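You operate a simulated robot arm through the tools that you are given. There is no shell and no other tool.

The job below is to be done with a simulated robot arm. You get a single attempt, and the scene is never put back.

Task
Gauge the teal and purple tubes: good one in the green bin, worn one in the grey.
Fine: tube on the gauge peg, lever forward and back, read the display.

The check looks at the end state, three seconds after you hand in, the way a careful person would. Anything else that was tipped, shoved, dropped, spilled or broken makes it a failure.

Robot
A 6-joint arm with a fingered hand, fixed in place. Base frame: the origin is on the floor under the middle of its stand, x ahead of it, y to its left, z up; the work surface is at about z = 560. Readings come in mm, rad, newtons and seconds.
With the tool pointing down near the work surface it reaches from about 280 to 720 mm from the base axis. Its first joint turns from -2.007 to 2.007 rad. Payload 4 kg.
The tool frame sits at the grasp point between the pads (the TCP): z along the fingers, y along the line on which they close. The tips reach 26 mm beyond it. The gripper opens to 132 mm; its body begins 73 mm behind the TCP. The gripper is a hand of 4 fingers: y runs from the thumb to the fingers, the wrist lies at [0, 0, -239] in the tool frame.
Orientation is told as [roll, pitch, yaw] about the base's x, y, z axes, in that order, counted from this pose: with the fingers straight down and closing along the base's y, the tool's x points along the base's -x, its y along +y and its z along -z.

Tools
- The arm moves only by the tool drive_tool. Its argument "plan" is a list that holds one entry, the list of rows, each a list of 6 numbers: the shift along the base's x, y, z in mm, then the turn, a rotation vector about the base's x, y, z in rad. In form: [[[x, y, z, wx, wy, wz], ...]]. A call has 1 to 20 rows; each row shifts and turns the commanded pose from where the row before left it. Rows are played at 5 a second. More than 50 mm and 0.15 rad between two rows, and nothing of the call is played. A pose out of reach is approached as far as the arm can. The call stops where the force on the tool passes 40 N (or 10 N more than at its start, if that is more) or the arm is blocked; 0.2 s more then pass. In this call time passes only in rows, and 0.2 s behind the last. It gives the time, the measured TCP pose, the force on the tool (base axes), the opening and the grip force at its end, in the units of the frame above (readings bear some noise), with the torque about the TCP (base axes, N m) and any sound that the robot's microphone picked up.
- Cameras (640 x 400 px; columns grow to the right, rows downward): "scene" is fixed at [58.6, -639.8, 1236.5]; the picture's right is [0.76, -0.65, 0.00], its down [-0.32, -0.37, -0.87] and it looks along [0.57, 0.66, -0.49] (base axes); focal length 292 px, centre (320, 200). "wrist" rides on the gripper at [68, 2, -97] in the tool frame; the picture's right is [-0.03, 1.00, 0.00], its down [-0.82, -0.02, -0.58] and it looks along [-0.58, -0.02, 0.82] (tool axes); focal length 270 px, centre (320, 200). There is no depth. A picture from a camera that has moved, and an enlarged one, comes with that camera's place and axes in the base frame and with its lens. The place of the scene camera against the robot may be out by one fixed shift of up to 18 mm in any direction.
- grab_frame(camera): a new picture of that camera. No time passes.
- raise_lower(by): slides the trunk up (or, below 0, down) by that many mm; the arm rides with it, the base frame stays. It gives what a move gives, with no picture.
- move_fingers(finger1, finger2, finger3, thumb_bend): sets how far each is bent, from 0 (flat) to 100 (curled in); at 30 the hand is open as for a grip, at 70 the pads meet at the TCP. One left out holds its place. A second passes; each finger stops where it meets its share of the squeeze, and holds until it gets a number again. It is the only way to open and close the hand. It gives what a move gives, with no picture; readings hold the bend of each and the force on the fingers (four entries, about 0 where the hand has none), thumb and palm.
- enlarge(camera, box): a new picture of the part [left, top, right, bottom] of that camera's present view, enlarged. No time passes.
- job_done(): hands the job in; it is judged then, once.

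Nothing tells you positions but the pictures and the camera data. Unless the task says otherwise, let go and move clear before handing in.

The tools are called after "Request:" as a command line: name --argument value ..., lists and objects as JSON in quotes. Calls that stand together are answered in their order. drive_tool: Moves the arm, as the interface text tells. Its arguments: {"type":"object","properties":{"plan":{"type":"array","items":{"type":"array","items":{"type":"array","items":{"type":"number"}}}}},"required":["plan"]} The other tools are called the same way: raise_lower (by) moves the trunk up or down; move_fingers (finger1, finger2, finger3, thumb_bend) moves the fingers one by one; grab_frame (camera) takes a picture; enlarge (camera, box) takes an enlarged picture of a part of a camera's view; job_done () hands the job in.

At the start:

```text
t: 0.0
eef_pos: [481.3, 48.0, 1069.4]
orientation: [0.0, -0.001, -0.001]
contact_force: [-0.1, -0.9, 0.1]
ft_torque: [-0.02, 0.0, -0.03]
grip_width: 132.1
grip_force: 0.1
shape: jaw
bend: [30.0, 30.0, 30.0, 30.0]
finger forces: [0.1, 0.1, 0.0, 0.0, 0.0, 0.0]
trunk travel left (down, up): [-750.0, 240.0]
```

scene: 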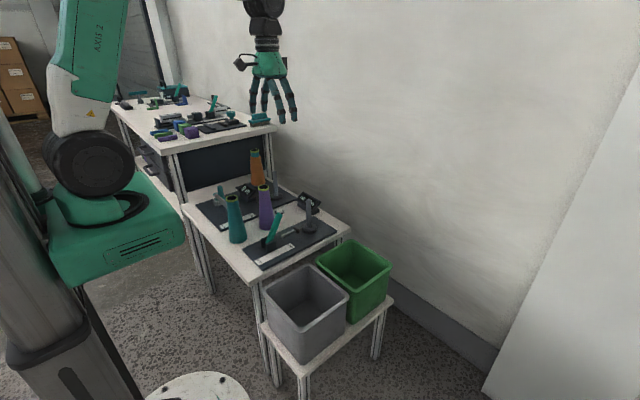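
wrist: 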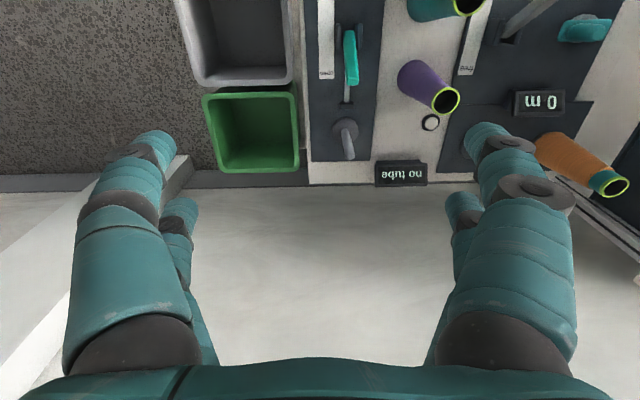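

I see a small table with teal, purple and orange tubes, two gauge-like stations (one reads "no tube", another "0 m..."), and grey/green bins in front. I'll look closer before moving.

Request:
enlarge --camera "scene" --box '[170, 130, 410, 370]'

Request:
enlarge --camera "wrist" --box '[170, 0, 640, 220]'

Request:
enlarge --camera "scene" --box '[190, 140, 350, 260]'

```text
1.67 times, centred on (290, 250) of scene
camera zoom: at [58.6, -639.8, 1236.5], right [0.76, -0.65, 0.0], down [-0.32, -0.37, -0.87], along [0.57, 0.66, -0.49], focal length 487 px, centre (370, 117)
```

zoom: 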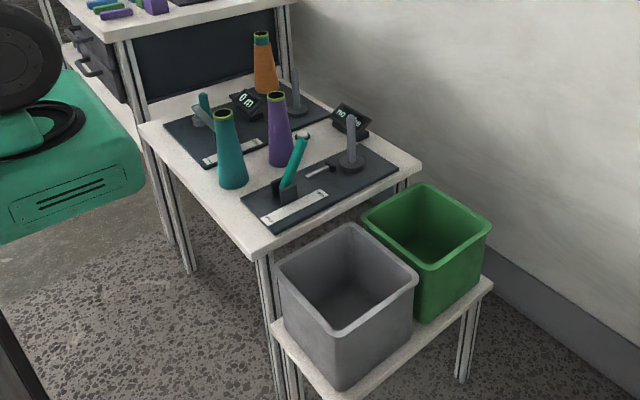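

```text
1.36 times, centred on (405, 110) of wrist
camera zoom: at [411.1, 50.0, 1164.8], right [0.03, 1.0, 0.0], down [0.82, -0.02, 0.58], along [0.58, -0.02, -0.82], focal length 368 px, centre (204, 323)
```

zoom: 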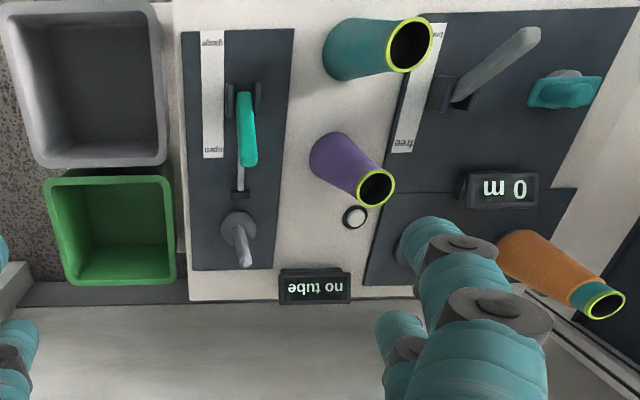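

```text
3.33 times, centred on (270, 200) of scene
camera zoom: at [58.6, -639.8, 1236.5], right [0.76, -0.65, 0.0], down [-0.32, -0.37, -0.87], along [0.57, 0.66, -0.49], focal length 974 px, centre (487, 200)
```

zoom: 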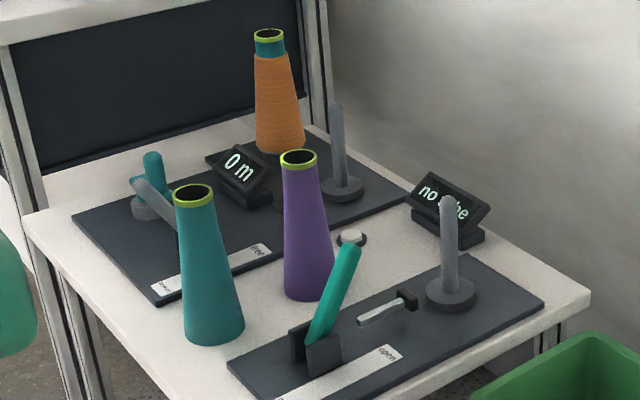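

The front plate (with "gauge/open" strip and "no tube" display) looks like the gauge; the back plate ("0 m") looks like a winder. I'll zoom in on labels, displays and the lever to confirm.

Request:
enlarge --camera "scene" --box '[240, 185, 340, 270]'

Request:
enlarge --camera "scene" --box '[195, 165, 285, 235]'

Request:
enlarge --camera "wrist" --box '[300, 0, 440, 190]'

Request:
enlarge --camera "wrist" --box '[440, 0, 640, 160]'

```text
4.71 times, centred on (290, 228) of scene
camera zoom: at [58.6, -639.8, 1236.5], right [0.76, -0.65, 0.0], down [-0.32, -0.37, -0.87], along [0.57, 0.66, -0.49], focal length 1374 px, centre (461, 71)
```

zoom: 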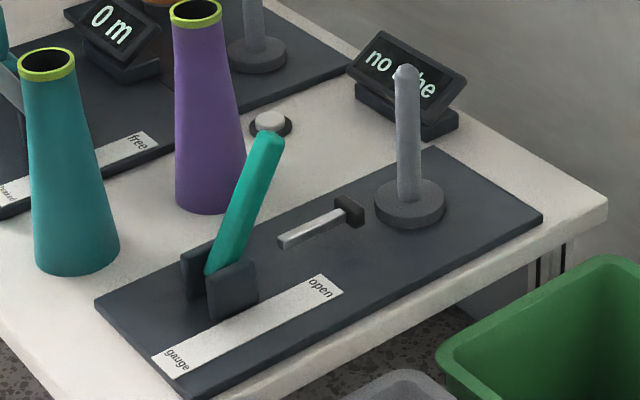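

```text
5.71 times, centred on (240, 200) of scene
camera zoom: at [58.6, -639.8, 1236.5], right [0.76, -0.65, 0.0], down [-0.32, -0.37, -0.87], along [0.57, 0.66, -0.49], focal length 1669 px, centre (777, 200)
```

zoom: 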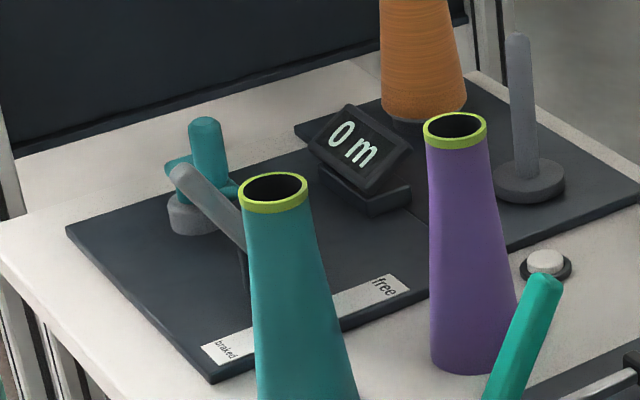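

```text
2.11 times, centred on (370, 95) of wrist
camera zoom: at [411.1, 50.0, 1164.8], right [0.03, 1.0, 0.0], down [0.82, -0.02, 0.58], along [0.58, -0.02, -0.82], focal length 569 px, centre (215, 421)
```

zoom: 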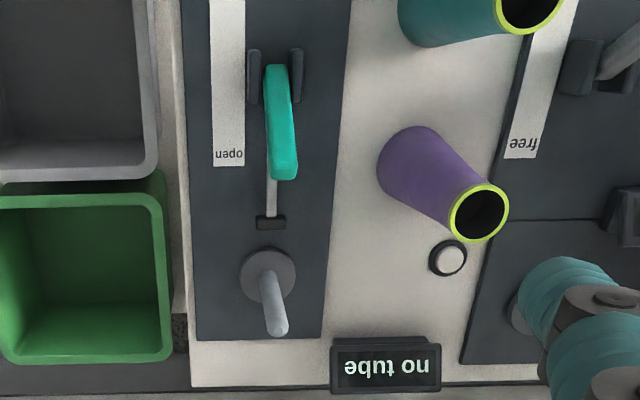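

```text
2.50 times, centred on (540, 80) of wrist
camera zoom: at [411.1, 50.0, 1164.8], right [0.03, 1.0, 0.0], down [0.82, -0.02, 0.58], along [0.58, -0.02, -0.82], focal length 676 px, centre (-230, 500)
```

zoom: 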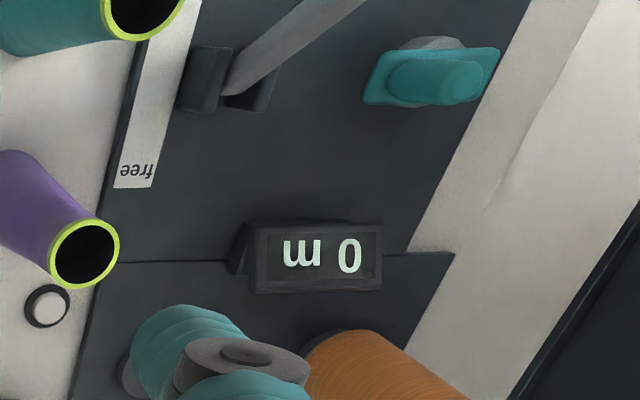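

Front plate confirmed as gauge: lever currently at "open", "gauge" is toward the robot side; peg at about (646, 98), teal tube about (404, 233), purple about (532, 240). Let me look at the hand shape and bins before planning the grasp.

Request:
enlarge --camera "scene" --box '[210, 0, 330, 130]'

Request:
enlarge --camera "scene" --box '[240, 220, 410, 380]'

Request:
enlarge --camera "wrist" --box '[0, 100, 640, 400]'

```text
3.08 times, centred on (270, 65) of scene
camera zoom: at [58.6, -639.8, 1236.5], right [0.76, -0.65, 0.0], down [-0.32, -0.37, -0.87], along [0.57, 0.66, -0.49], focal length 899 px, centre (474, 615)
```

zoom: 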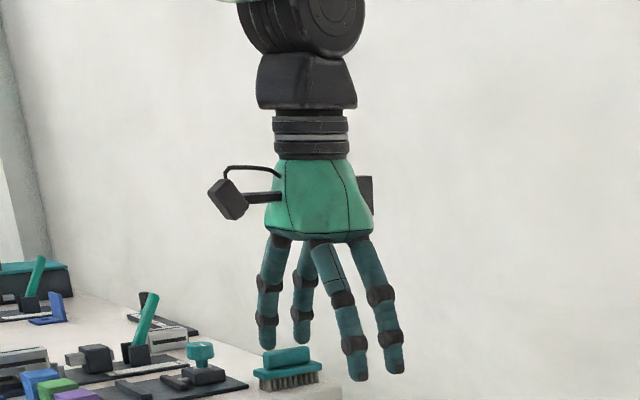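

```text
2.50 times, centred on (325, 300) of scene
camera zoom: at [58.6, -639.8, 1236.5], right [0.76, -0.65, 0.0], down [-0.32, -0.37, -0.87], along [0.57, 0.66, -0.49], focal length 730 px, centre (308, -50)
```

zoom: 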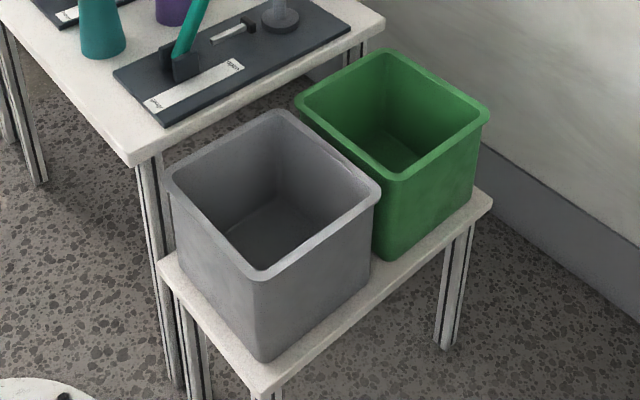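

```text
1.00 times, centred on (320, 250) of wrist (not enlarged: the box is as wide or as high as the picture)
camera zoom: at [411.1, 50.0, 1164.8], right [0.03, 1.0, 0.0], down [0.82, -0.02, 0.58], along [0.58, -0.02, -0.82], focal length 270 px, centre (320, 150)
```

zoom: 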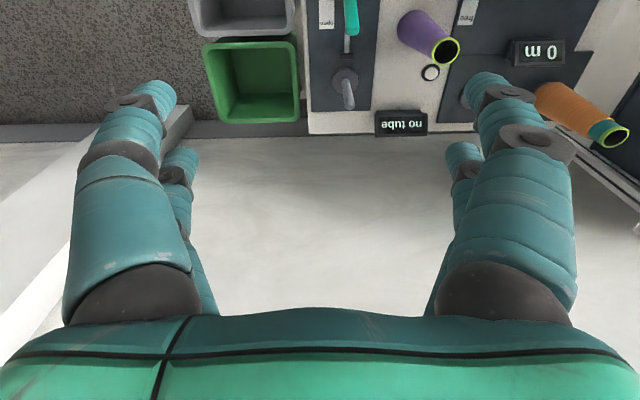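

The hand has two digits on each side (at about ±19 mm in tool x), good for gripping a cone from above. I'll hover over the purple tube at about z=880 and look from the wrist camera to refine the position.

Request:
drive_tool --plan '[[[8.5, 32, -31, 0, 0, 0], [8.5, 32, -31, 0, 0, 0], [8.5, 32, -31, 0, 0, 0], [8.5, 32, -31, 0, 0, 0], [8.5, 32, -31, 0, 0, 0], [8.5, 32, -31, 0, 0, 0]]]'

Request:
grab_frame --camera "wrist"

Request:
grab_frame --camera "scene"

```text
t: 1.4
eef_pos: [531.5, 240.1, 881.2]
orientation: [-0.002, 0.001, -0.003]
contact_force: [-0.2, 0.8, -0.6]
ft_torque: [0.02, -0.01, -0.03]
grip_width: 132.1
grip_force: 0.2
shape: jaw
bend: [30.0, 30.0, 30.0, 30.0]
finger forces: [0.1, 0.1, 0.0, 0.0, 0.0, 0.0]
trunk travel left (down, up): [-750.0, 240.0]
```

```text
taken
camera wrist: at [462.2, 242.7, 978.2], right [0.03, 1.0, 0.0], down [0.82, -0.02, 0.58], along [0.58, -0.02, -0.82], focal length 270 px, centre (320, 200)
```

wrist: 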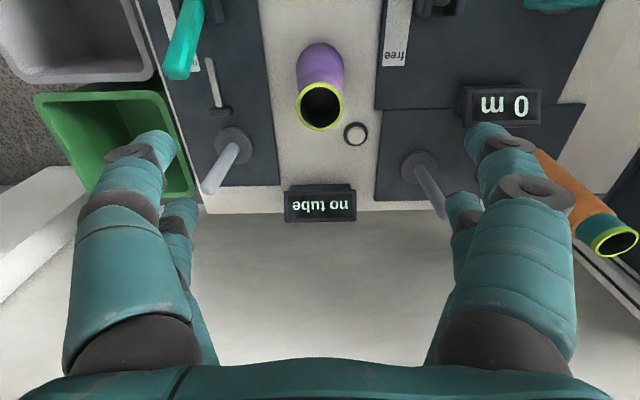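

```text
taken
```

scene: 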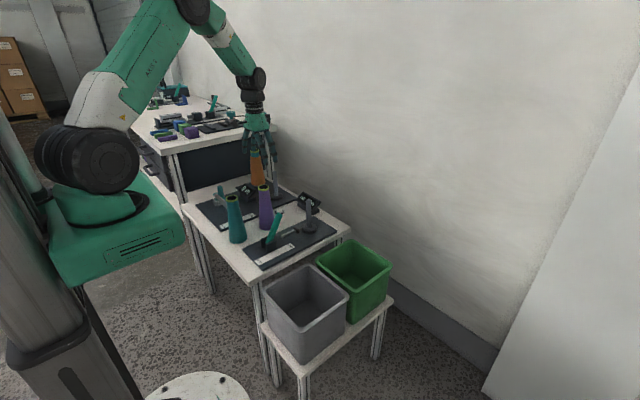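

Purple tube top is at about (531, 240, 738), right where the hand is centred. I'll zoom on the gauge from here to pin down the peg and plunger before descending.

Request:
enlarge --camera "wrist" --box '[140, 0, 360, 220]'

Request:
enlarge --camera "scene" --box '[220, 120, 320, 220]'

```text
1.82 times, centred on (250, 110) of wrist
camera zoom: at [462.2, 242.7, 978.2], right [0.03, 1.0, 0.0], down [0.82, -0.02, 0.58], along [0.58, -0.02, -0.82], focal length 491 px, centre (447, 364)
```

zoom: 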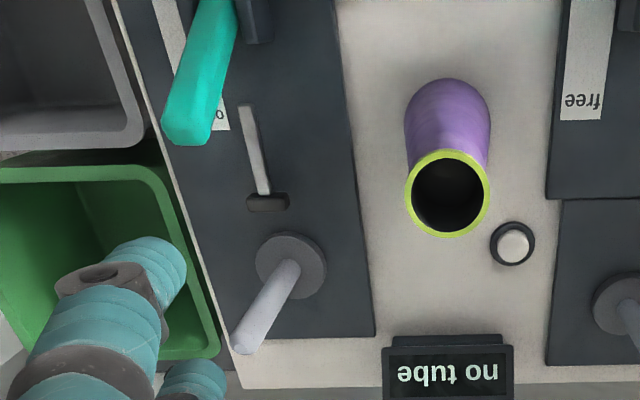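

```text
4.00 times, centred on (270, 170) of scene
camera zoom: at [58.6, -639.8, 1236.5], right [0.76, -0.65, 0.0], down [-0.32, -0.37, -0.87], along [0.57, 0.66, -0.49], focal length 1168 px, centre (520, 320)
```

zoom: 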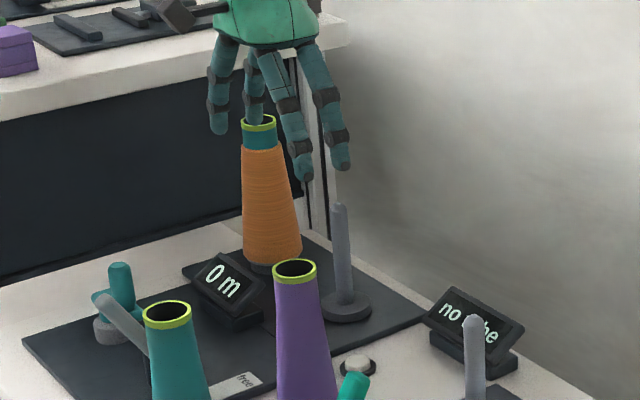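

Peg is at about (639, 98) with its tip near z=695. The fingers straddle the purple tube, so I'll descend to TCP z≈698.

Request:
drive_tool --plan '[[[0, 0, -35, 0, 0, 0], [0, 0, -35, 0, 0, 0], [0, 0, -35, 0, 0, 0], [0, 0, -30, 0, 0, 0], [0, 0, -25, 0, 0, 0], [0, 0, -20, 0, 0, 0]]]'

Request:
grab_frame --camera "wrist"

Request:
enlarge --camera "scene" --box '[200, 110, 340, 250]'

```text
t: 2.8
eef_pos: [532.9, 239.0, 702.9]
orientation: [-0.001, 0.0, 0.001]
contact_force: [0.0, 0.2, 0.5]
ft_torque: [-0.02, 0.02, -0.01]
grip_width: 131.9
grip_force: 0.1
shape: jaw
bend: [30.0, 30.0, 30.0, 30.0]
finger forces: [0.0, 0.0, 0.0, 0.1, 0.0, 0.1]
trunk travel left (down, up): [-750.0, 240.0]
```

```text
taken
camera wrist: at [463.1, 241.6, 798.7], right [0.03, 1.0, 0.0], down [0.82, -0.02, 0.58], along [0.58, -0.01, -0.82], focal length 270 px, centre (320, 200)
```

wrist: 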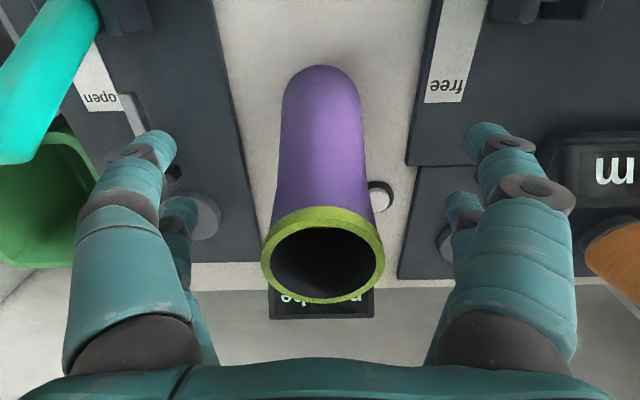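

```text
2.86 times, centred on (270, 180) of scene
camera zoom: at [58.6, -639.8, 1236.5], right [0.76, -0.65, 0.0], down [-0.32, -0.37, -0.87], along [0.57, 0.66, -0.49], focal length 834 px, centre (463, 257)
```

zoom: 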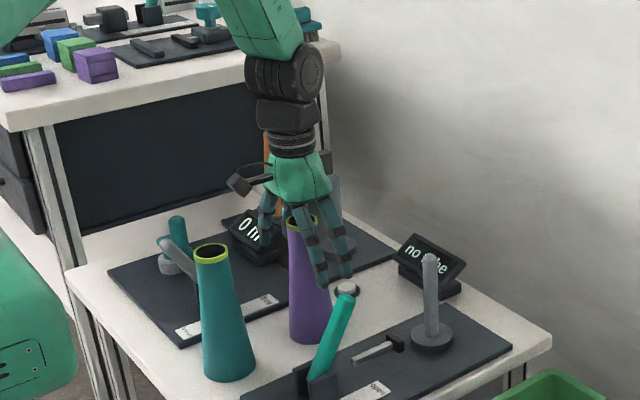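

The tube is between the digits, about 3 mm off centre in x. I'll trim the position slightly, then close the fingers on it.

Request:
drive_tool --plan '[[[-3, 2, -5, 0, 0, 0]]]'

Request:
move_fingers --finger1 65 --finger2 65 --finger3 65 --thumb_bend 65

Request:
grab_frame --camera "wrist"

```text
t: 3.2
eef_pos: [530.3, 240.6, 697.4]
orientation: [0.0, -0.001, 0.0]
contact_force: [-0.2, 0.2, -0.9]
ft_torque: [0.03, -0.02, -0.03]
grip_width: 132.1
grip_force: 0.0
shape: jaw
bend: [30.0, 30.0, 30.0, 30.0]
finger forces: [0.0, 0.0, 0.1, 0.0, 0.1, 0.1]
trunk travel left (down, up): [-750.0, 240.0]
```

```text
t: 4.2
eef_pos: [529.9, 240.2, 696.2]
orientation: [-0.001, 0.001, 0.0]
contact_force: [0.5, -0.6, -0.1]
ft_torque: [0.0, 0.0, -0.02]
grip_width: 26.9
grip_force: 6.1
shape: fingers
bend: [61.0, 59.0, 60.0, 63.0]
finger forces: [2.6, 4.2, 3.3, 0.0, 3.0, 0.0]
trunk travel left (down, up): [-750.0, 240.0]
```

```text
taken
camera wrist: at [459.8, 243.6, 793.6], right [0.03, 1.0, 0.0], down [0.82, -0.02, 0.58], along [0.58, -0.02, -0.82], focal length 270 px, centre (320, 200)
```

wrist: 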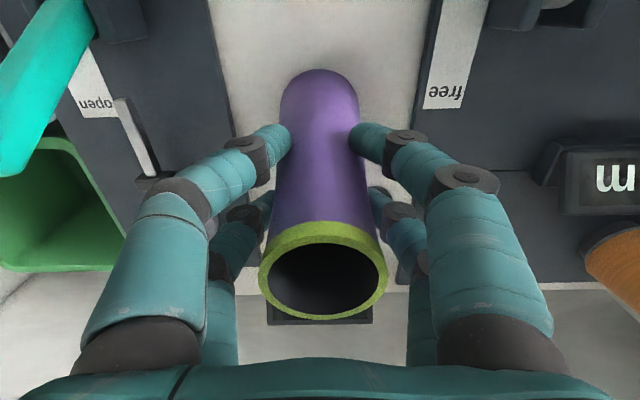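

All four digits touch the tube with light force. I'll squeeze a bit more firmly, then test-lift.

Request:
move_fingers --finger1 75 --finger2 75 --finger3 75 --thumb_bend 75

Request:
drive_tool --plan '[[[0, 0, 10, 0, 0, 0], [0, 0, 10, 0, 0, 0], [0, 0, 10, 0, 0, 0]]]'

Request:
grab_frame --camera "wrist"

Request:
enlarge --camera "scene" --box '[200, 110, 340, 250]'

```text
t: 5.2
eef_pos: [528.8, 241.5, 696.8]
orientation: [0.001, 0.001, 0.0]
contact_force: [-0.5, 0.4, 0.8]
ft_torque: [0.05, -0.01, -0.03]
grip_width: 24.5
grip_force: 19.4
shape: fingers
bend: [61.0, 58.0, 63.0, 68.0]
finger forces: [9.7, 10.7, 7.4, 0.0, 11.2, 0.0]
trunk travel left (down, up): [-750.0, 240.0]
```

```text
t: 6.0
eef_pos: [529.3, 240.7, 727.0]
orientation: [0.001, 0.001, -0.001]
contact_force: [0.3, 0.5, 0.0]
ft_torque: [0.03, 0.0, -0.01]
grip_width: 24.7
grip_force: 19.2
shape: fingers
bend: [61.0, 58.0, 63.0, 68.0]
finger forces: [9.7, 10.3, 7.3, 0.0, 11.6, 0.0]
trunk travel left (down, up): [-750.0, 240.0]
```

```text
taken
camera wrist: at [459.9, 243.5, 824.1], right [0.03, 1.0, 0.0], down [0.82, -0.02, 0.58], along [0.58, -0.02, -0.82], focal length 270 px, centre (320, 200)
```

wrist: 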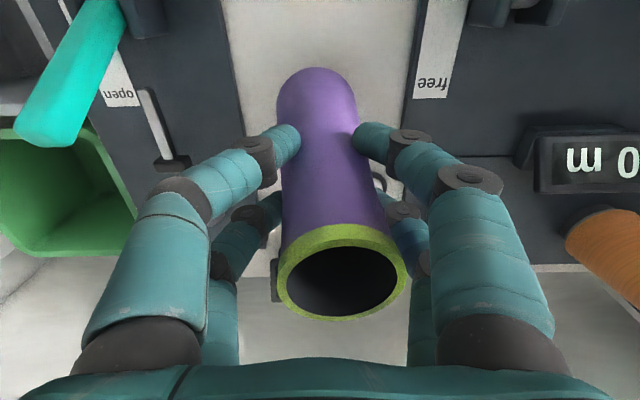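

```text
2.86 times, centred on (270, 180) of scene
camera zoom: at [58.6, -639.8, 1236.5], right [0.76, -0.65, 0.0], down [-0.32, -0.37, -0.87], along [0.57, 0.66, -0.49], focal length 834 px, centre (463, 257)
```

zoom: 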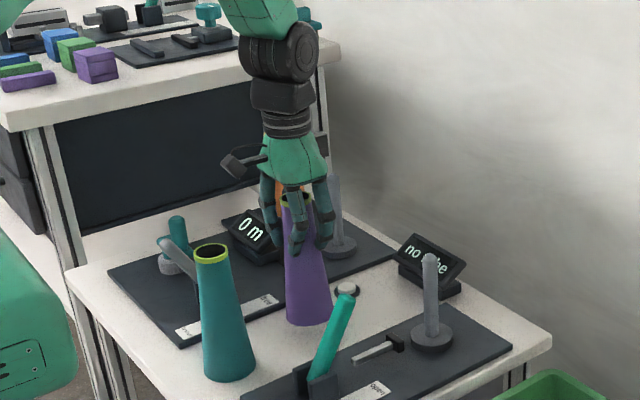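

The tube lifted cleanly; it may be tilted slightly in the grip. I'll zoom to measure the tilt.

Request:
enlarge --camera "scene" --box '[250, 165, 300, 220]'

Request:
enlarge --camera "wrist" --box '[220, 40, 460, 340]'

```text
7.27 times, centred on (275, 192) of scene
camera zoom: at [58.6, -639.8, 1236.5], right [0.76, -0.65, 0.0], down [-0.32, -0.37, -0.87], along [0.57, 0.66, -0.49], focal length 2124 px, centre (647, 254)
```

zoom: 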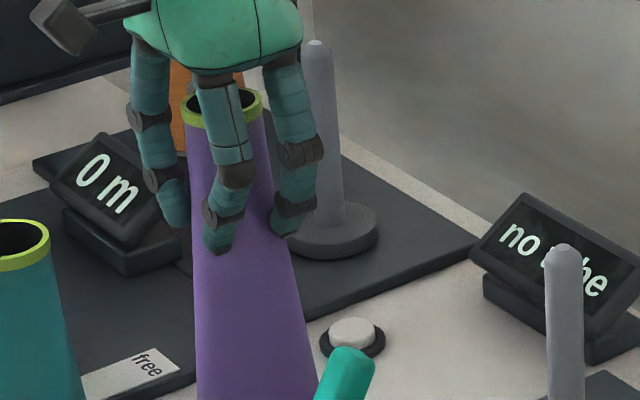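

```text
1.33 times, centred on (340, 190) of wrist
camera zoom: at [459.9, 243.5, 824.1], right [0.03, 1.0, 0.0], down [0.82, -0.02, 0.58], along [0.58, -0.02, -0.82], focal length 360 px, centre (293, 213)
```

zoom: 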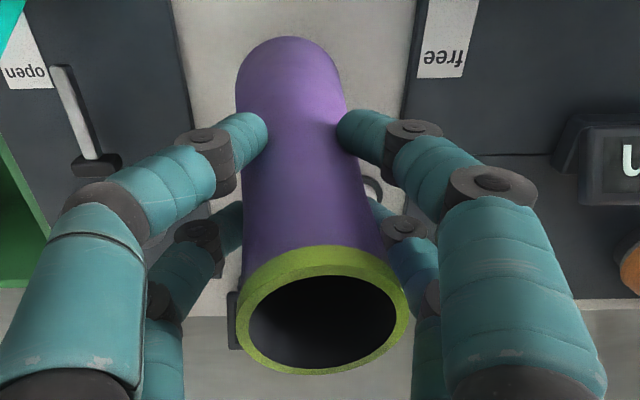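

Tube is held with a small lean (~3° top toward +y). I'll correct it with a small turn, lift to z≈870, then carry it above the peg at about (637, 98).

Request:
drive_tool --plan '[[[0, 0, 36, 0.025, 0, 0], [0, 0, 36, 0.025, 0, 0], [0, 0, 36, 0, 0, 0], [0, 0, 36, 0, 0, 0], [18, -24.5, 0, 0, 0, 0], [18, -24.5, 0, 0, 0, 0], [18, -24.5, 0, 0, 0, 0], [18, -24.5, 0, 0, 0, 0], [18, -24.5, 0, 0, 0, 0], [18, -24.5, 0, 0, 0, 0]]]'

Request:
grab_frame --camera "wrist"

Request:
enlarge --camera "scene" --box '[240, 100, 370, 250]'

```text
t: 8.2
eef_pos: [637.5, 93.6, 869.3]
orientation: [0.051, -0.001, 0.0]
contact_force: [0.4, 0.6, -0.3]
ft_torque: [0.01, -0.02, -0.01]
grip_width: 24.5
grip_force: 20.0
shape: fingers
bend: [61.0, 58.0, 63.0, 68.0]
finger forces: [9.9, 10.5, 7.5, 0.0, 11.6, 0.0]
trunk travel left (down, up): [-750.0, 240.0]
```

```text
taken
camera wrist: at [567.3, 91.9, 966.0], right [0.03, 1.0, 0.05], down [0.82, -0.05, 0.58], along [0.58, 0.03, -0.82], focal length 270 px, centre (320, 200)
```

wrist: 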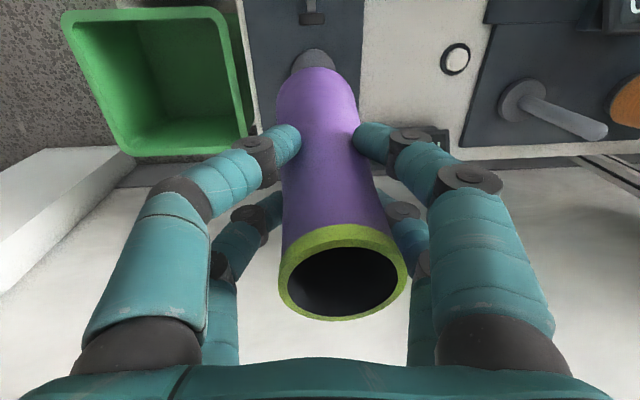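

```text
2.67 times, centred on (305, 175) of scene
camera zoom: at [58.6, -639.8, 1236.5], right [0.76, -0.65, 0.0], down [-0.32, -0.37, -0.87], along [0.57, 0.66, -0.49], focal length 779 px, centre (360, 267)
```

zoom: 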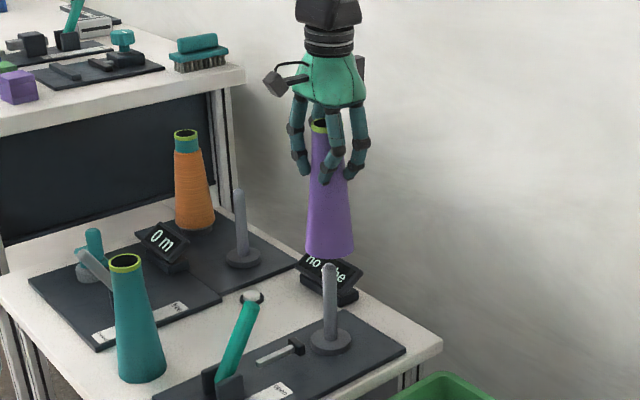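

The tube hangs right above the peg in the scene view. One zoomed wrist check, then I'll lower.

Request:
enlarge --camera "wrist" --box '[240, 0, 400, 150]'

Request:
enlarge --camera "scene" --box '[280, 140, 340, 240]'

```text
2.67 times, centred on (320, 75) of wrist
camera zoom: at [567.3, 91.9, 966.0], right [0.03, 1.0, 0.05], down [0.82, -0.05, 0.58], along [0.58, 0.03, -0.82], focal length 721 px, centre (320, 533)
```

zoom: 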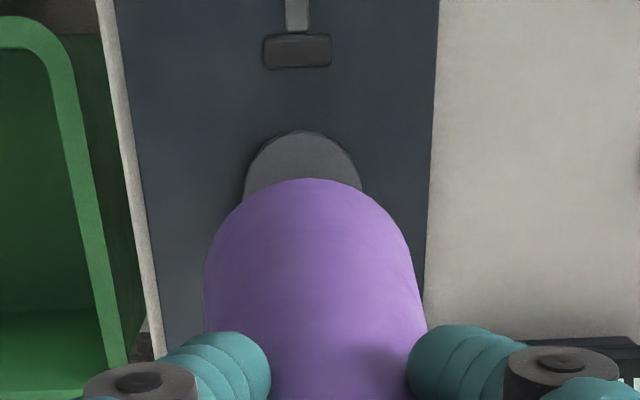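

```text
4.00 times, centred on (310, 190) of scene
camera zoom: at [58.6, -639.8, 1236.5], right [0.76, -0.65, 0.0], down [-0.32, -0.37, -0.87], along [0.57, 0.66, -0.49], focal length 1168 px, centre (360, 240)
```

zoom: 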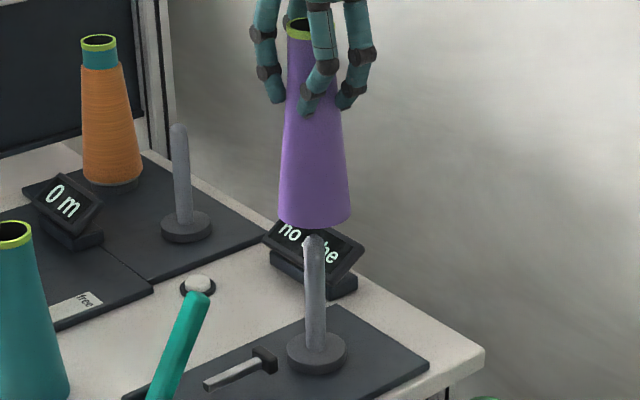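

Tube base is within ~2 mm of the peg axis. Lowering over the peg now, most of the way.

Request:
drive_tool --plan '[[[2, 2, -20, 0, 0, 0], [0, 0, -25, 0, 0, 0], [0, 0, -25, 0, 0, 0], [0, 0, -25, 0, 0, 0], [0, 0, -20, 0, 0, 0], [0, 0, -15, 0, 0, 0]]]'

Request:
enlarge --camera "scene" --box '[280, 140, 340, 240]'

Request:
grab_frame --camera "wrist"

```text
t: 9.6
eef_pos: [639.5, 95.7, 740.5]
orientation: [0.05, -0.001, 0.0]
contact_force: [0.0, 0.5, -0.7]
ft_torque: [-0.02, 0.02, -0.03]
grip_width: 24.2
grip_force: 19.9
shape: fingers
bend: [61.0, 58.0, 63.0, 68.0]
finger forces: [9.9, 10.5, 7.7, 0.1, 11.6, 0.1]
trunk travel left (down, up): [-750.0, 240.0]
```

```text
4.00 times, centred on (310, 190) of scene
camera zoom: at [58.6, -639.8, 1236.5], right [0.76, -0.65, 0.0], down [-0.32, -0.37, -0.87], along [0.57, 0.66, -0.49], focal length 1168 px, centre (360, 240)
```

zoom: 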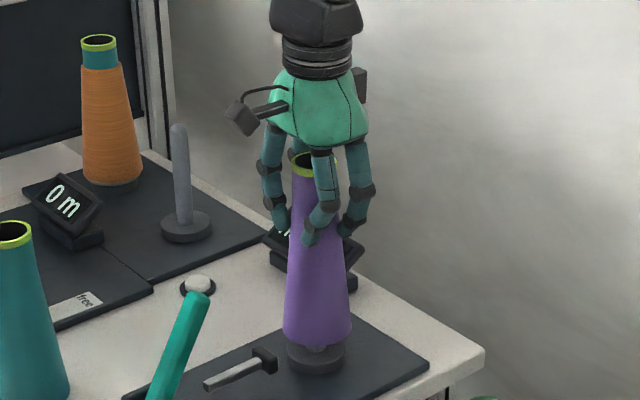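

```text
taken
camera wrist: at [569.2, 93.9, 837.1], right [0.03, 1.0, 0.05], down [0.82, -0.05, 0.58], along [0.58, 0.03, -0.82], focal length 270 px, centre (320, 200)
```

wrist: 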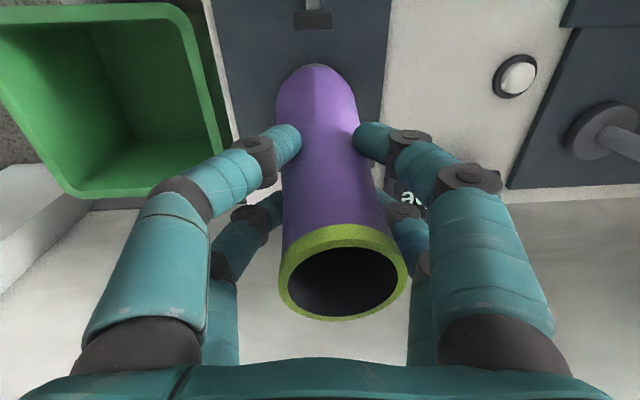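

The peg is inside the tube and its bottom is just above the disc. I'll lower in small steps until I feel the disc.

Request:
drive_tool --plan '[[[0, 0, -6, 0, 0, 0], [0, 0, -5, 0, 0, 0], [0, 0, -4, 0, 0, 0], [0, 0, -3, 0, 0, 0], [0, 0, -2, 0, 0, 0]]]'

Request:
enlarge --camera "scene" --box '[280, 140, 340, 240]'

```text
t: 10.8
eef_pos: [639.8, 95.9, 720.9]
orientation: [0.049, -0.003, 0.0]
contact_force: [0.0, -1.0, 2.6]
ft_torque: [0.02, 0.05, 0.03]
grip_width: 24.4
grip_force: 20.8
shape: fingers
bend: [61.0, 58.0, 64.0, 68.0]
finger forces: [10.2, 10.9, 8.0, 0.0, 12.2, 0.0]
trunk travel left (down, up): [-750.0, 240.0]
```

```text
4.00 times, centred on (310, 190) of scene
camera zoom: at [58.6, -639.8, 1236.5], right [0.76, -0.65, 0.0], down [-0.32, -0.37, -0.87], along [0.57, 0.66, -0.49], focal length 1168 px, centre (360, 240)
```

zoom: 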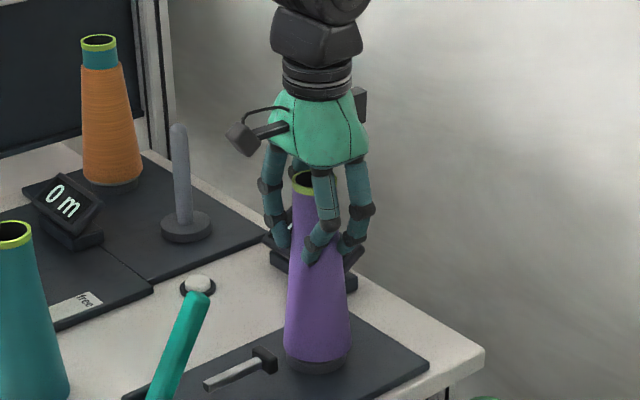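

A light upward force shows the tube touching the disc. I'll settle it another 2 mm, then open the fingers partway.

Request:
drive_tool --plan '[[[0, 0, -1, 0, 0, 0], [0, 0, -1, 0, 0, 0]]]'

Request:
move_fingers --finger1 45 --finger2 45 --finger3 45 --thumb_bend 45

Request:
grab_frame --camera "wrist"

Request:
enlarge --camera "scene" --box '[280, 140, 340, 240]'

```text
t: 11.4
eef_pos: [639.1, 96.0, 718.7]
orientation: [0.05, 0.001, 0.001]
contact_force: [0.8, -1.2, 3.0]
ft_torque: [0.01, -0.02, 0.0]
grip_width: 24.4
grip_force: 20.6
shape: fingers
bend: [61.0, 58.0, 64.0, 68.0]
finger forces: [10.1, 11.0, 8.3, 0.0, 11.9, 0.2]
trunk travel left (down, up): [-750.0, 240.0]
```

```text
t: 12.4
eef_pos: [637.3, 96.8, 720.4]
orientation: [0.05, -0.001, -0.002]
contact_force: [-0.5, 0.1, 0.7]
ft_torque: [-0.01, 0.01, -0.03]
grip_width: 82.4
grip_force: 0.1
shape: fingers
bend: [45.0, 45.0, 45.0, 45.0]
finger forces: [0.0, 0.0, 0.1, 0.0, 0.1, 0.0]
trunk travel left (down, up): [-750.0, 240.0]
```

```text
taken
camera wrist: at [568.9, 94.4, 815.8], right [0.03, 1.0, 0.05], down [0.82, -0.05, 0.58], along [0.58, 0.03, -0.82], focal length 270 px, centre (320, 200)
```

wrist: 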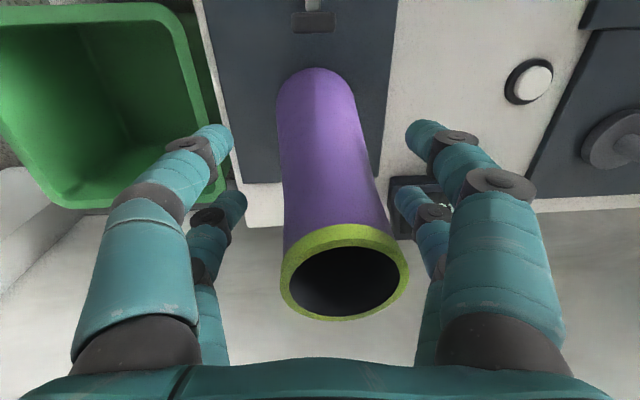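

```text
4.00 times, centred on (310, 190) of scene
camera zoom: at [58.6, -639.8, 1236.5], right [0.76, -0.65, 0.0], down [-0.32, -0.37, -0.87], along [0.57, 0.66, -0.49], focal length 1168 px, centre (360, 240)
```

zoom: 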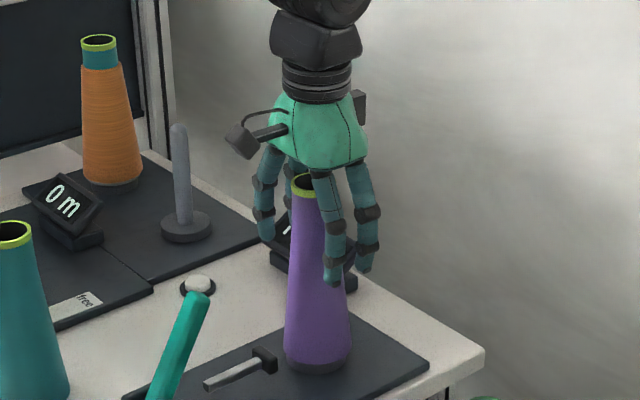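

The tube is standing on the peg. I'll rise straight up clear of it and level the hand, then view the gauge and lever.

Request:
drive_tool --plan '[[[0, 0, 30, 0, 0, 0], [0, 0, 35, 0, 0, 0], [0, 0, 35, 0, 0, 0], [0, 0, 30, -0.025, 0, 0], [0, 0, 20, -0.025, 0, 0], [-35, 0, 0, 0, 0, 0], [-35, 0, 0, 0, 0, 0], [-35, 0, 0, 0, 0, 0], [-35, 0, 0, 0, 0, 0]]]'

Request:
grab_frame --camera "wrist"

Request:
enlarge --camera "scene" --box '[230, 160, 350, 270]'

```text
t: 14.4
eef_pos: [496.8, 96.8, 869.2]
orientation: [0.001, -0.001, -0.002]
contact_force: [0.7, 0.4, 0.2]
ft_torque: [0.03, -0.01, -0.01]
grip_width: 82.5
grip_force: 0.1
shape: fingers
bend: [45.0, 45.0, 45.0, 45.0]
finger forces: [0.0, 0.0, 0.0, 0.0, 0.0, 0.0]
trunk travel left (down, up): [-750.0, 240.0]
```

```text
taken
camera wrist: at [427.2, 99.1, 964.9], right [0.03, 1.0, 0.0], down [0.82, -0.02, 0.58], along [0.58, -0.02, -0.82], focal length 270 px, centre (320, 200)
```

wrist: 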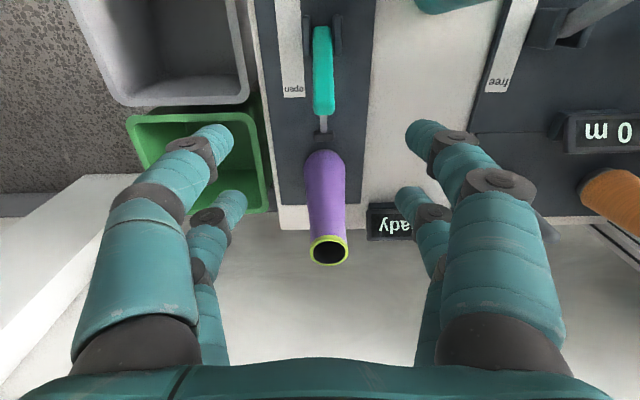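

```text
3.64 times, centred on (290, 215) of scene
camera zoom: at [58.6, -639.8, 1236.5], right [0.76, -0.65, 0.0], down [-0.32, -0.37, -0.87], along [0.57, 0.66, -0.49], focal length 1062 px, centre (429, 146)
```

zoom: 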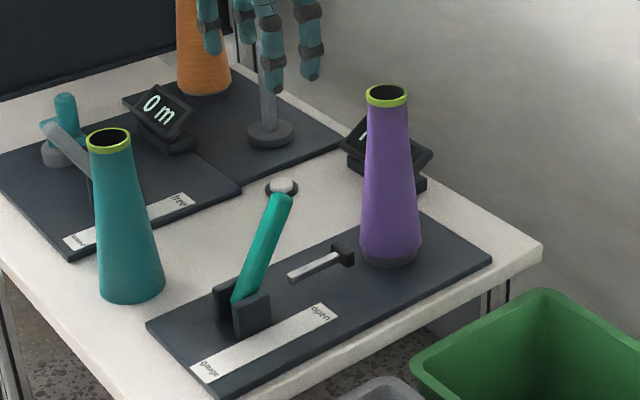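

The display now shows "…eady" (ready). The lever tip is at about (510, 98.5, 688), pivot near (453, 99). I'll straddle the handle with the open hand and come down onto it.

Request:
enlarge --camera "wrist" --box '[250, 0, 430, 260]'

Request:
drive_tool --plan '[[[2, 1, -35, 0, 0, 0], [1, 1, -35, 0, 0, 0], [0, 0, -35, 0, 0, 0], [0, 0, -25, 0, 0, 0]]]'

Request:
grab_frame --camera "wrist"

Request:
enlarge --camera "scene" --box '[230, 140, 350, 260]'

```text
1.54 times, centred on (340, 130) of wrist
camera zoom: at [427.2, 99.1, 964.9], right [0.03, 1.0, 0.0], down [0.82, -0.02, 0.58], along [0.58, -0.02, -0.82], focal length 416 px, centre (289, 308)
```

zoom: 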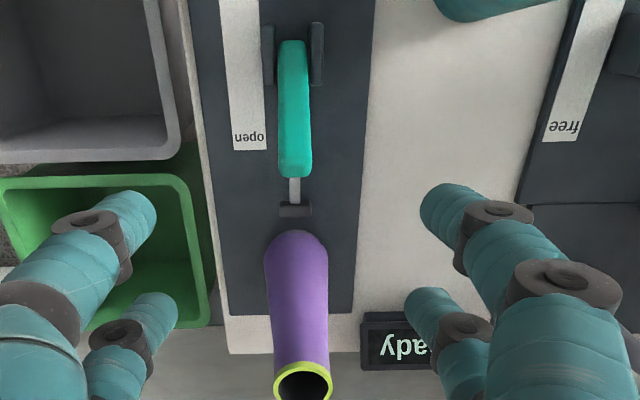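

```text
t: 15.4
eef_pos: [503.0, 99.3, 738.1]
orientation: [0.001, 0.0, 0.001]
contact_force: [-0.2, 0.3, -0.6]
ft_torque: [-0.01, -0.01, -0.02]
grip_width: 82.6
grip_force: 0.0
shape: fingers
bend: [45.0, 45.0, 45.0, 45.0]
finger forces: [0.0, 0.0, 0.0, 0.0, 0.1, 0.0]
trunk travel left (down, up): [-750.0, 240.0]
```

```text
taken
camera wrist: at [432.6, 101.5, 835.3], right [0.03, 1.0, 0.0], down [0.82, -0.02, 0.58], along [0.58, -0.02, -0.82], focal length 270 px, centre (320, 200)
```

wrist: 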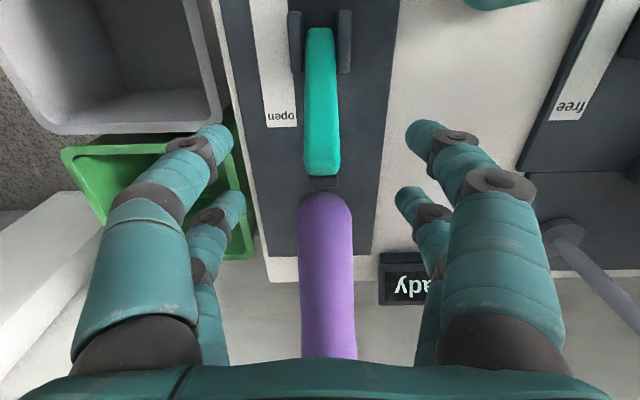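

```text
3.33 times, centred on (290, 200) of scene
camera zoom: at [58.6, -639.8, 1236.5], right [0.76, -0.65, 0.0], down [-0.32, -0.37, -0.87], along [0.57, 0.66, -0.49], focal length 974 px, centre (420, 200)
```

zoom: 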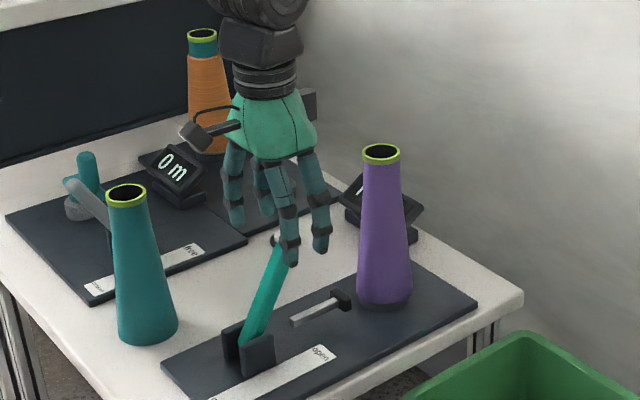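

Lever is centred between the digits. Lowering 68 mm to straddle it.

Request:
drive_tool --plan '[[[0, 0, -25, 0, 0, 0], [0, 0, -20, 0, 0, 0], [0, 0, -15, 0, 0, 0], [0, 0, -8, 0, 0, 0]]]'

Request:
grab_frame --camera "wrist"

Request:
enlarge --camera "scene" --box '[230, 160, 350, 280]'

```text
t: 16.4
eef_pos: [502.3, 98.5, 671.1]
orientation: [0.0, -0.001, -0.001]
contact_force: [0.1, 0.0, -0.1]
ft_torque: [-0.01, 0.0, -0.02]
grip_width: 82.4
grip_force: 0.0
shape: fingers
bend: [45.0, 45.0, 45.0, 45.0]
finger forces: [0.0, 0.0, 0.0, 0.1, 0.1, 0.1]
trunk travel left (down, up): [-750.0, 240.0]
```

```text
taken
camera wrist: at [433.0, 101.6, 767.5], right [0.03, 1.0, 0.0], down [0.82, -0.02, 0.58], along [0.58, -0.02, -0.82], focal length 270 px, centre (320, 200)
```

wrist: 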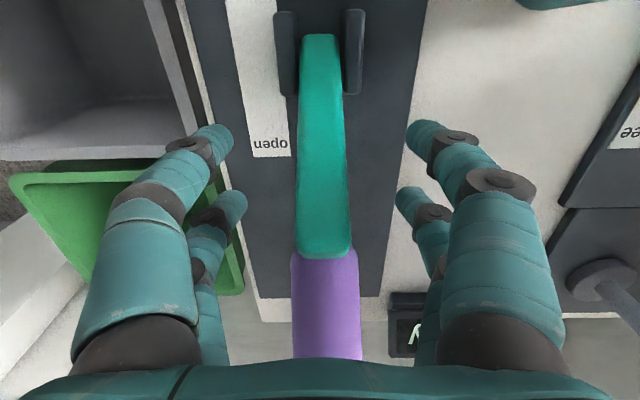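

```text
3.33 times, centred on (290, 220) of scene
camera zoom: at [58.6, -639.8, 1236.5], right [0.76, -0.65, 0.0], down [-0.32, -0.37, -0.87], along [0.57, 0.66, -0.49], focal length 974 px, centre (420, 133)
```

zoom: 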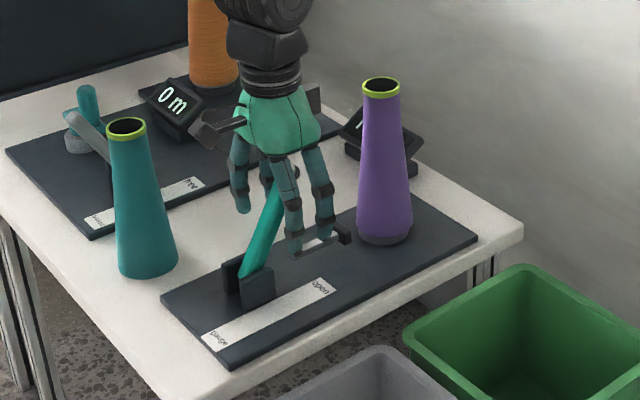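

The handle is between the two digit pairs with clear space to the tube. Closing lightly onto it.

Request:
move_fingers --finger1 68 --finger2 68 --finger3 68 --thumb_bend 68

Request:
grab_frame --camera "wrist"

```text
t: 17.4
eef_pos: [503.2, 99.3, 670.6]
orientation: [0.0, -0.001, 0.0]
contact_force: [0.4, -1.5, -1.0]
ft_torque: [-0.01, -0.04, 0.01]
grip_width: 19.2
grip_force: 3.1
shape: fingers
bend: [64.0, 68.0, 68.0, 66.0]
finger forces: [3.1, 0.0, 0.0, 0.0, 3.2, 0.0]
trunk travel left (down, up): [-750.0, 240.0]
```

```text
taken
camera wrist: at [432.9, 101.6, 767.7], right [0.03, 1.0, 0.0], down [0.82, -0.02, 0.58], along [0.58, -0.02, -0.82], focal length 270 px, centre (320, 200)
```

wrist: 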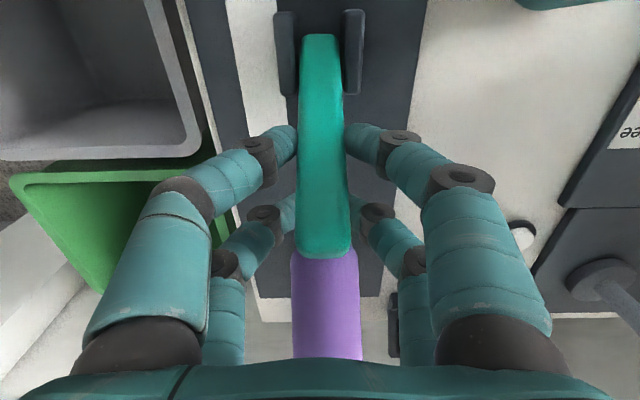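

The −x pair of digits pinches the handle while the +x pair closed in front of it, so the lever is caged. I'll move along the lever's arc toward "gauge" in small steps.

Request:
drive_tool --plan '[[[-8.3, 0, 3.4, 0, 0, 0], [-8.3, 0, 3.4, 0, 0, 0], [-8.3, 0, 2, 0, 0, 0], [-8.3, 0, 2, 0, 0, 0], [-8.4, 0, 0.6, 0, 0, 0], [-8.4, 0, 0.6, 0, 0, 0]]]'

Request:
grab_frame --camera "wrist"

Request:
enlarge --camera "scene" --box '[230, 160, 350, 280]'

```text
t: 18.8
eef_pos: [453.3, 97.5, 683.1]
orientation: [0.0, 0.0, 0.0]
contact_force: [0.2, -0.9, -0.2]
ft_torque: [-0.02, 0.02, -0.02]
grip_width: 7.4
grip_force: 0.3
shape: fingers
bend: [68.0, 68.0, 68.0, 68.0]
finger forces: [0.1, 0.2, 0.1, 0.0, 0.0, 0.0]
trunk travel left (down, up): [-750.0, 240.0]
```

```text
taken
camera wrist: at [383.0, 100.9, 779.3], right [0.03, 1.0, 0.0], down [0.82, -0.02, 0.58], along [0.58, -0.02, -0.82], focal length 270 px, centre (320, 200)
```

wrist: 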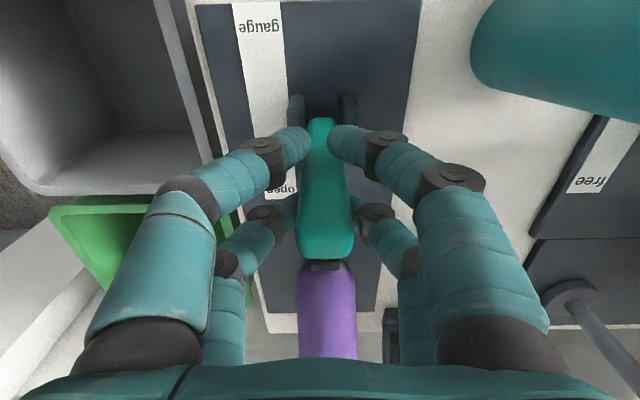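

```text
3.33 times, centred on (290, 220) of scene
camera zoom: at [58.6, -639.8, 1236.5], right [0.76, -0.65, 0.0], down [-0.32, -0.37, -0.87], along [0.57, 0.66, -0.49], focal length 974 px, centre (420, 133)
```

zoom: 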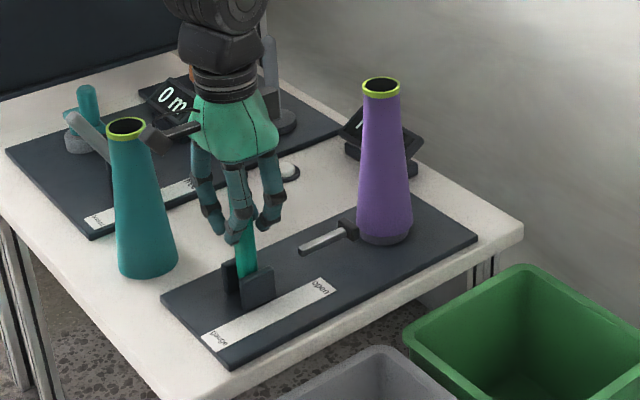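

The lever is following, now upright, and the plunger is moving toward the tube. Continuing to the "gauge" end.

Request:
drive_tool --plan '[[[-8.4, 0, -0.6, 0, 0, 0], [-8.4, 0, -0.6, 0, 0, 0], [-8.3, 0, -2, 0, 0, 0], [-8.3, 0, -2, 0, 0, 0], [-8.3, 0, -3.4, 0, 0, 0], [-8.3, 0, -3.4, 0, 0, 0]]]'

Request:
grab_frame --camera "wrist"

Request:
enlarge --camera "scene" --box '[230, 160, 350, 280]'

```text
t: 20.1
eef_pos: [419.4, 100.6, 676.5]
orientation: [0.009, -0.033, -0.004]
contact_force: [4.7, -2.0, 4.1]
ft_torque: [0.01, -0.28, 0.0]
grip_width: 9.3
grip_force: 7.4
shape: fingers
bend: [68.0, 70.0, 67.0, 67.0]
finger forces: [1.6, 8.8, 1.3, 0.0, 2.3, 0.1]
trunk travel left (down, up): [-750.0, 240.0]
stopped in row 6: the force on the tool passed its limit at 45 N (the readings are from after the stop); the commanded pose is now the measured one
```

```text
taken
camera wrist: at [346.6, 102.8, 770.6], right [0.03, 1.0, 0.01], down [0.8, -0.03, 0.6], along [0.6, -0.01, -0.8], focal length 270 px, centre (320, 200)
```

wrist: 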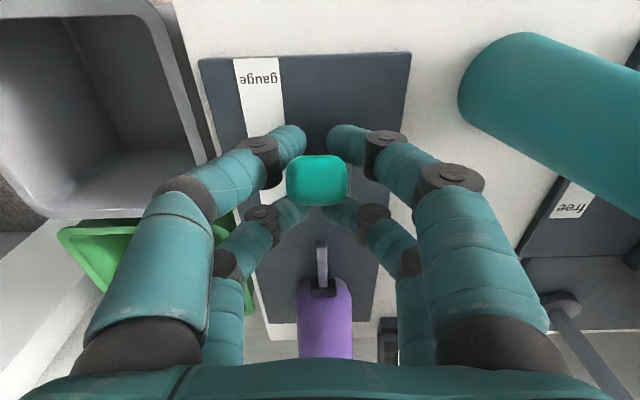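

```text
3.33 times, centred on (290, 220) of scene
camera zoom: at [58.6, -639.8, 1236.5], right [0.76, -0.65, 0.0], down [-0.32, -0.37, -0.87], along [0.57, 0.66, -0.49], focal length 974 px, centre (420, 133)
```

zoom: 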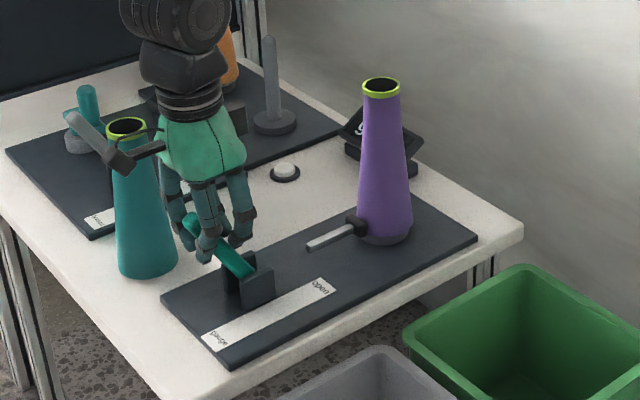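

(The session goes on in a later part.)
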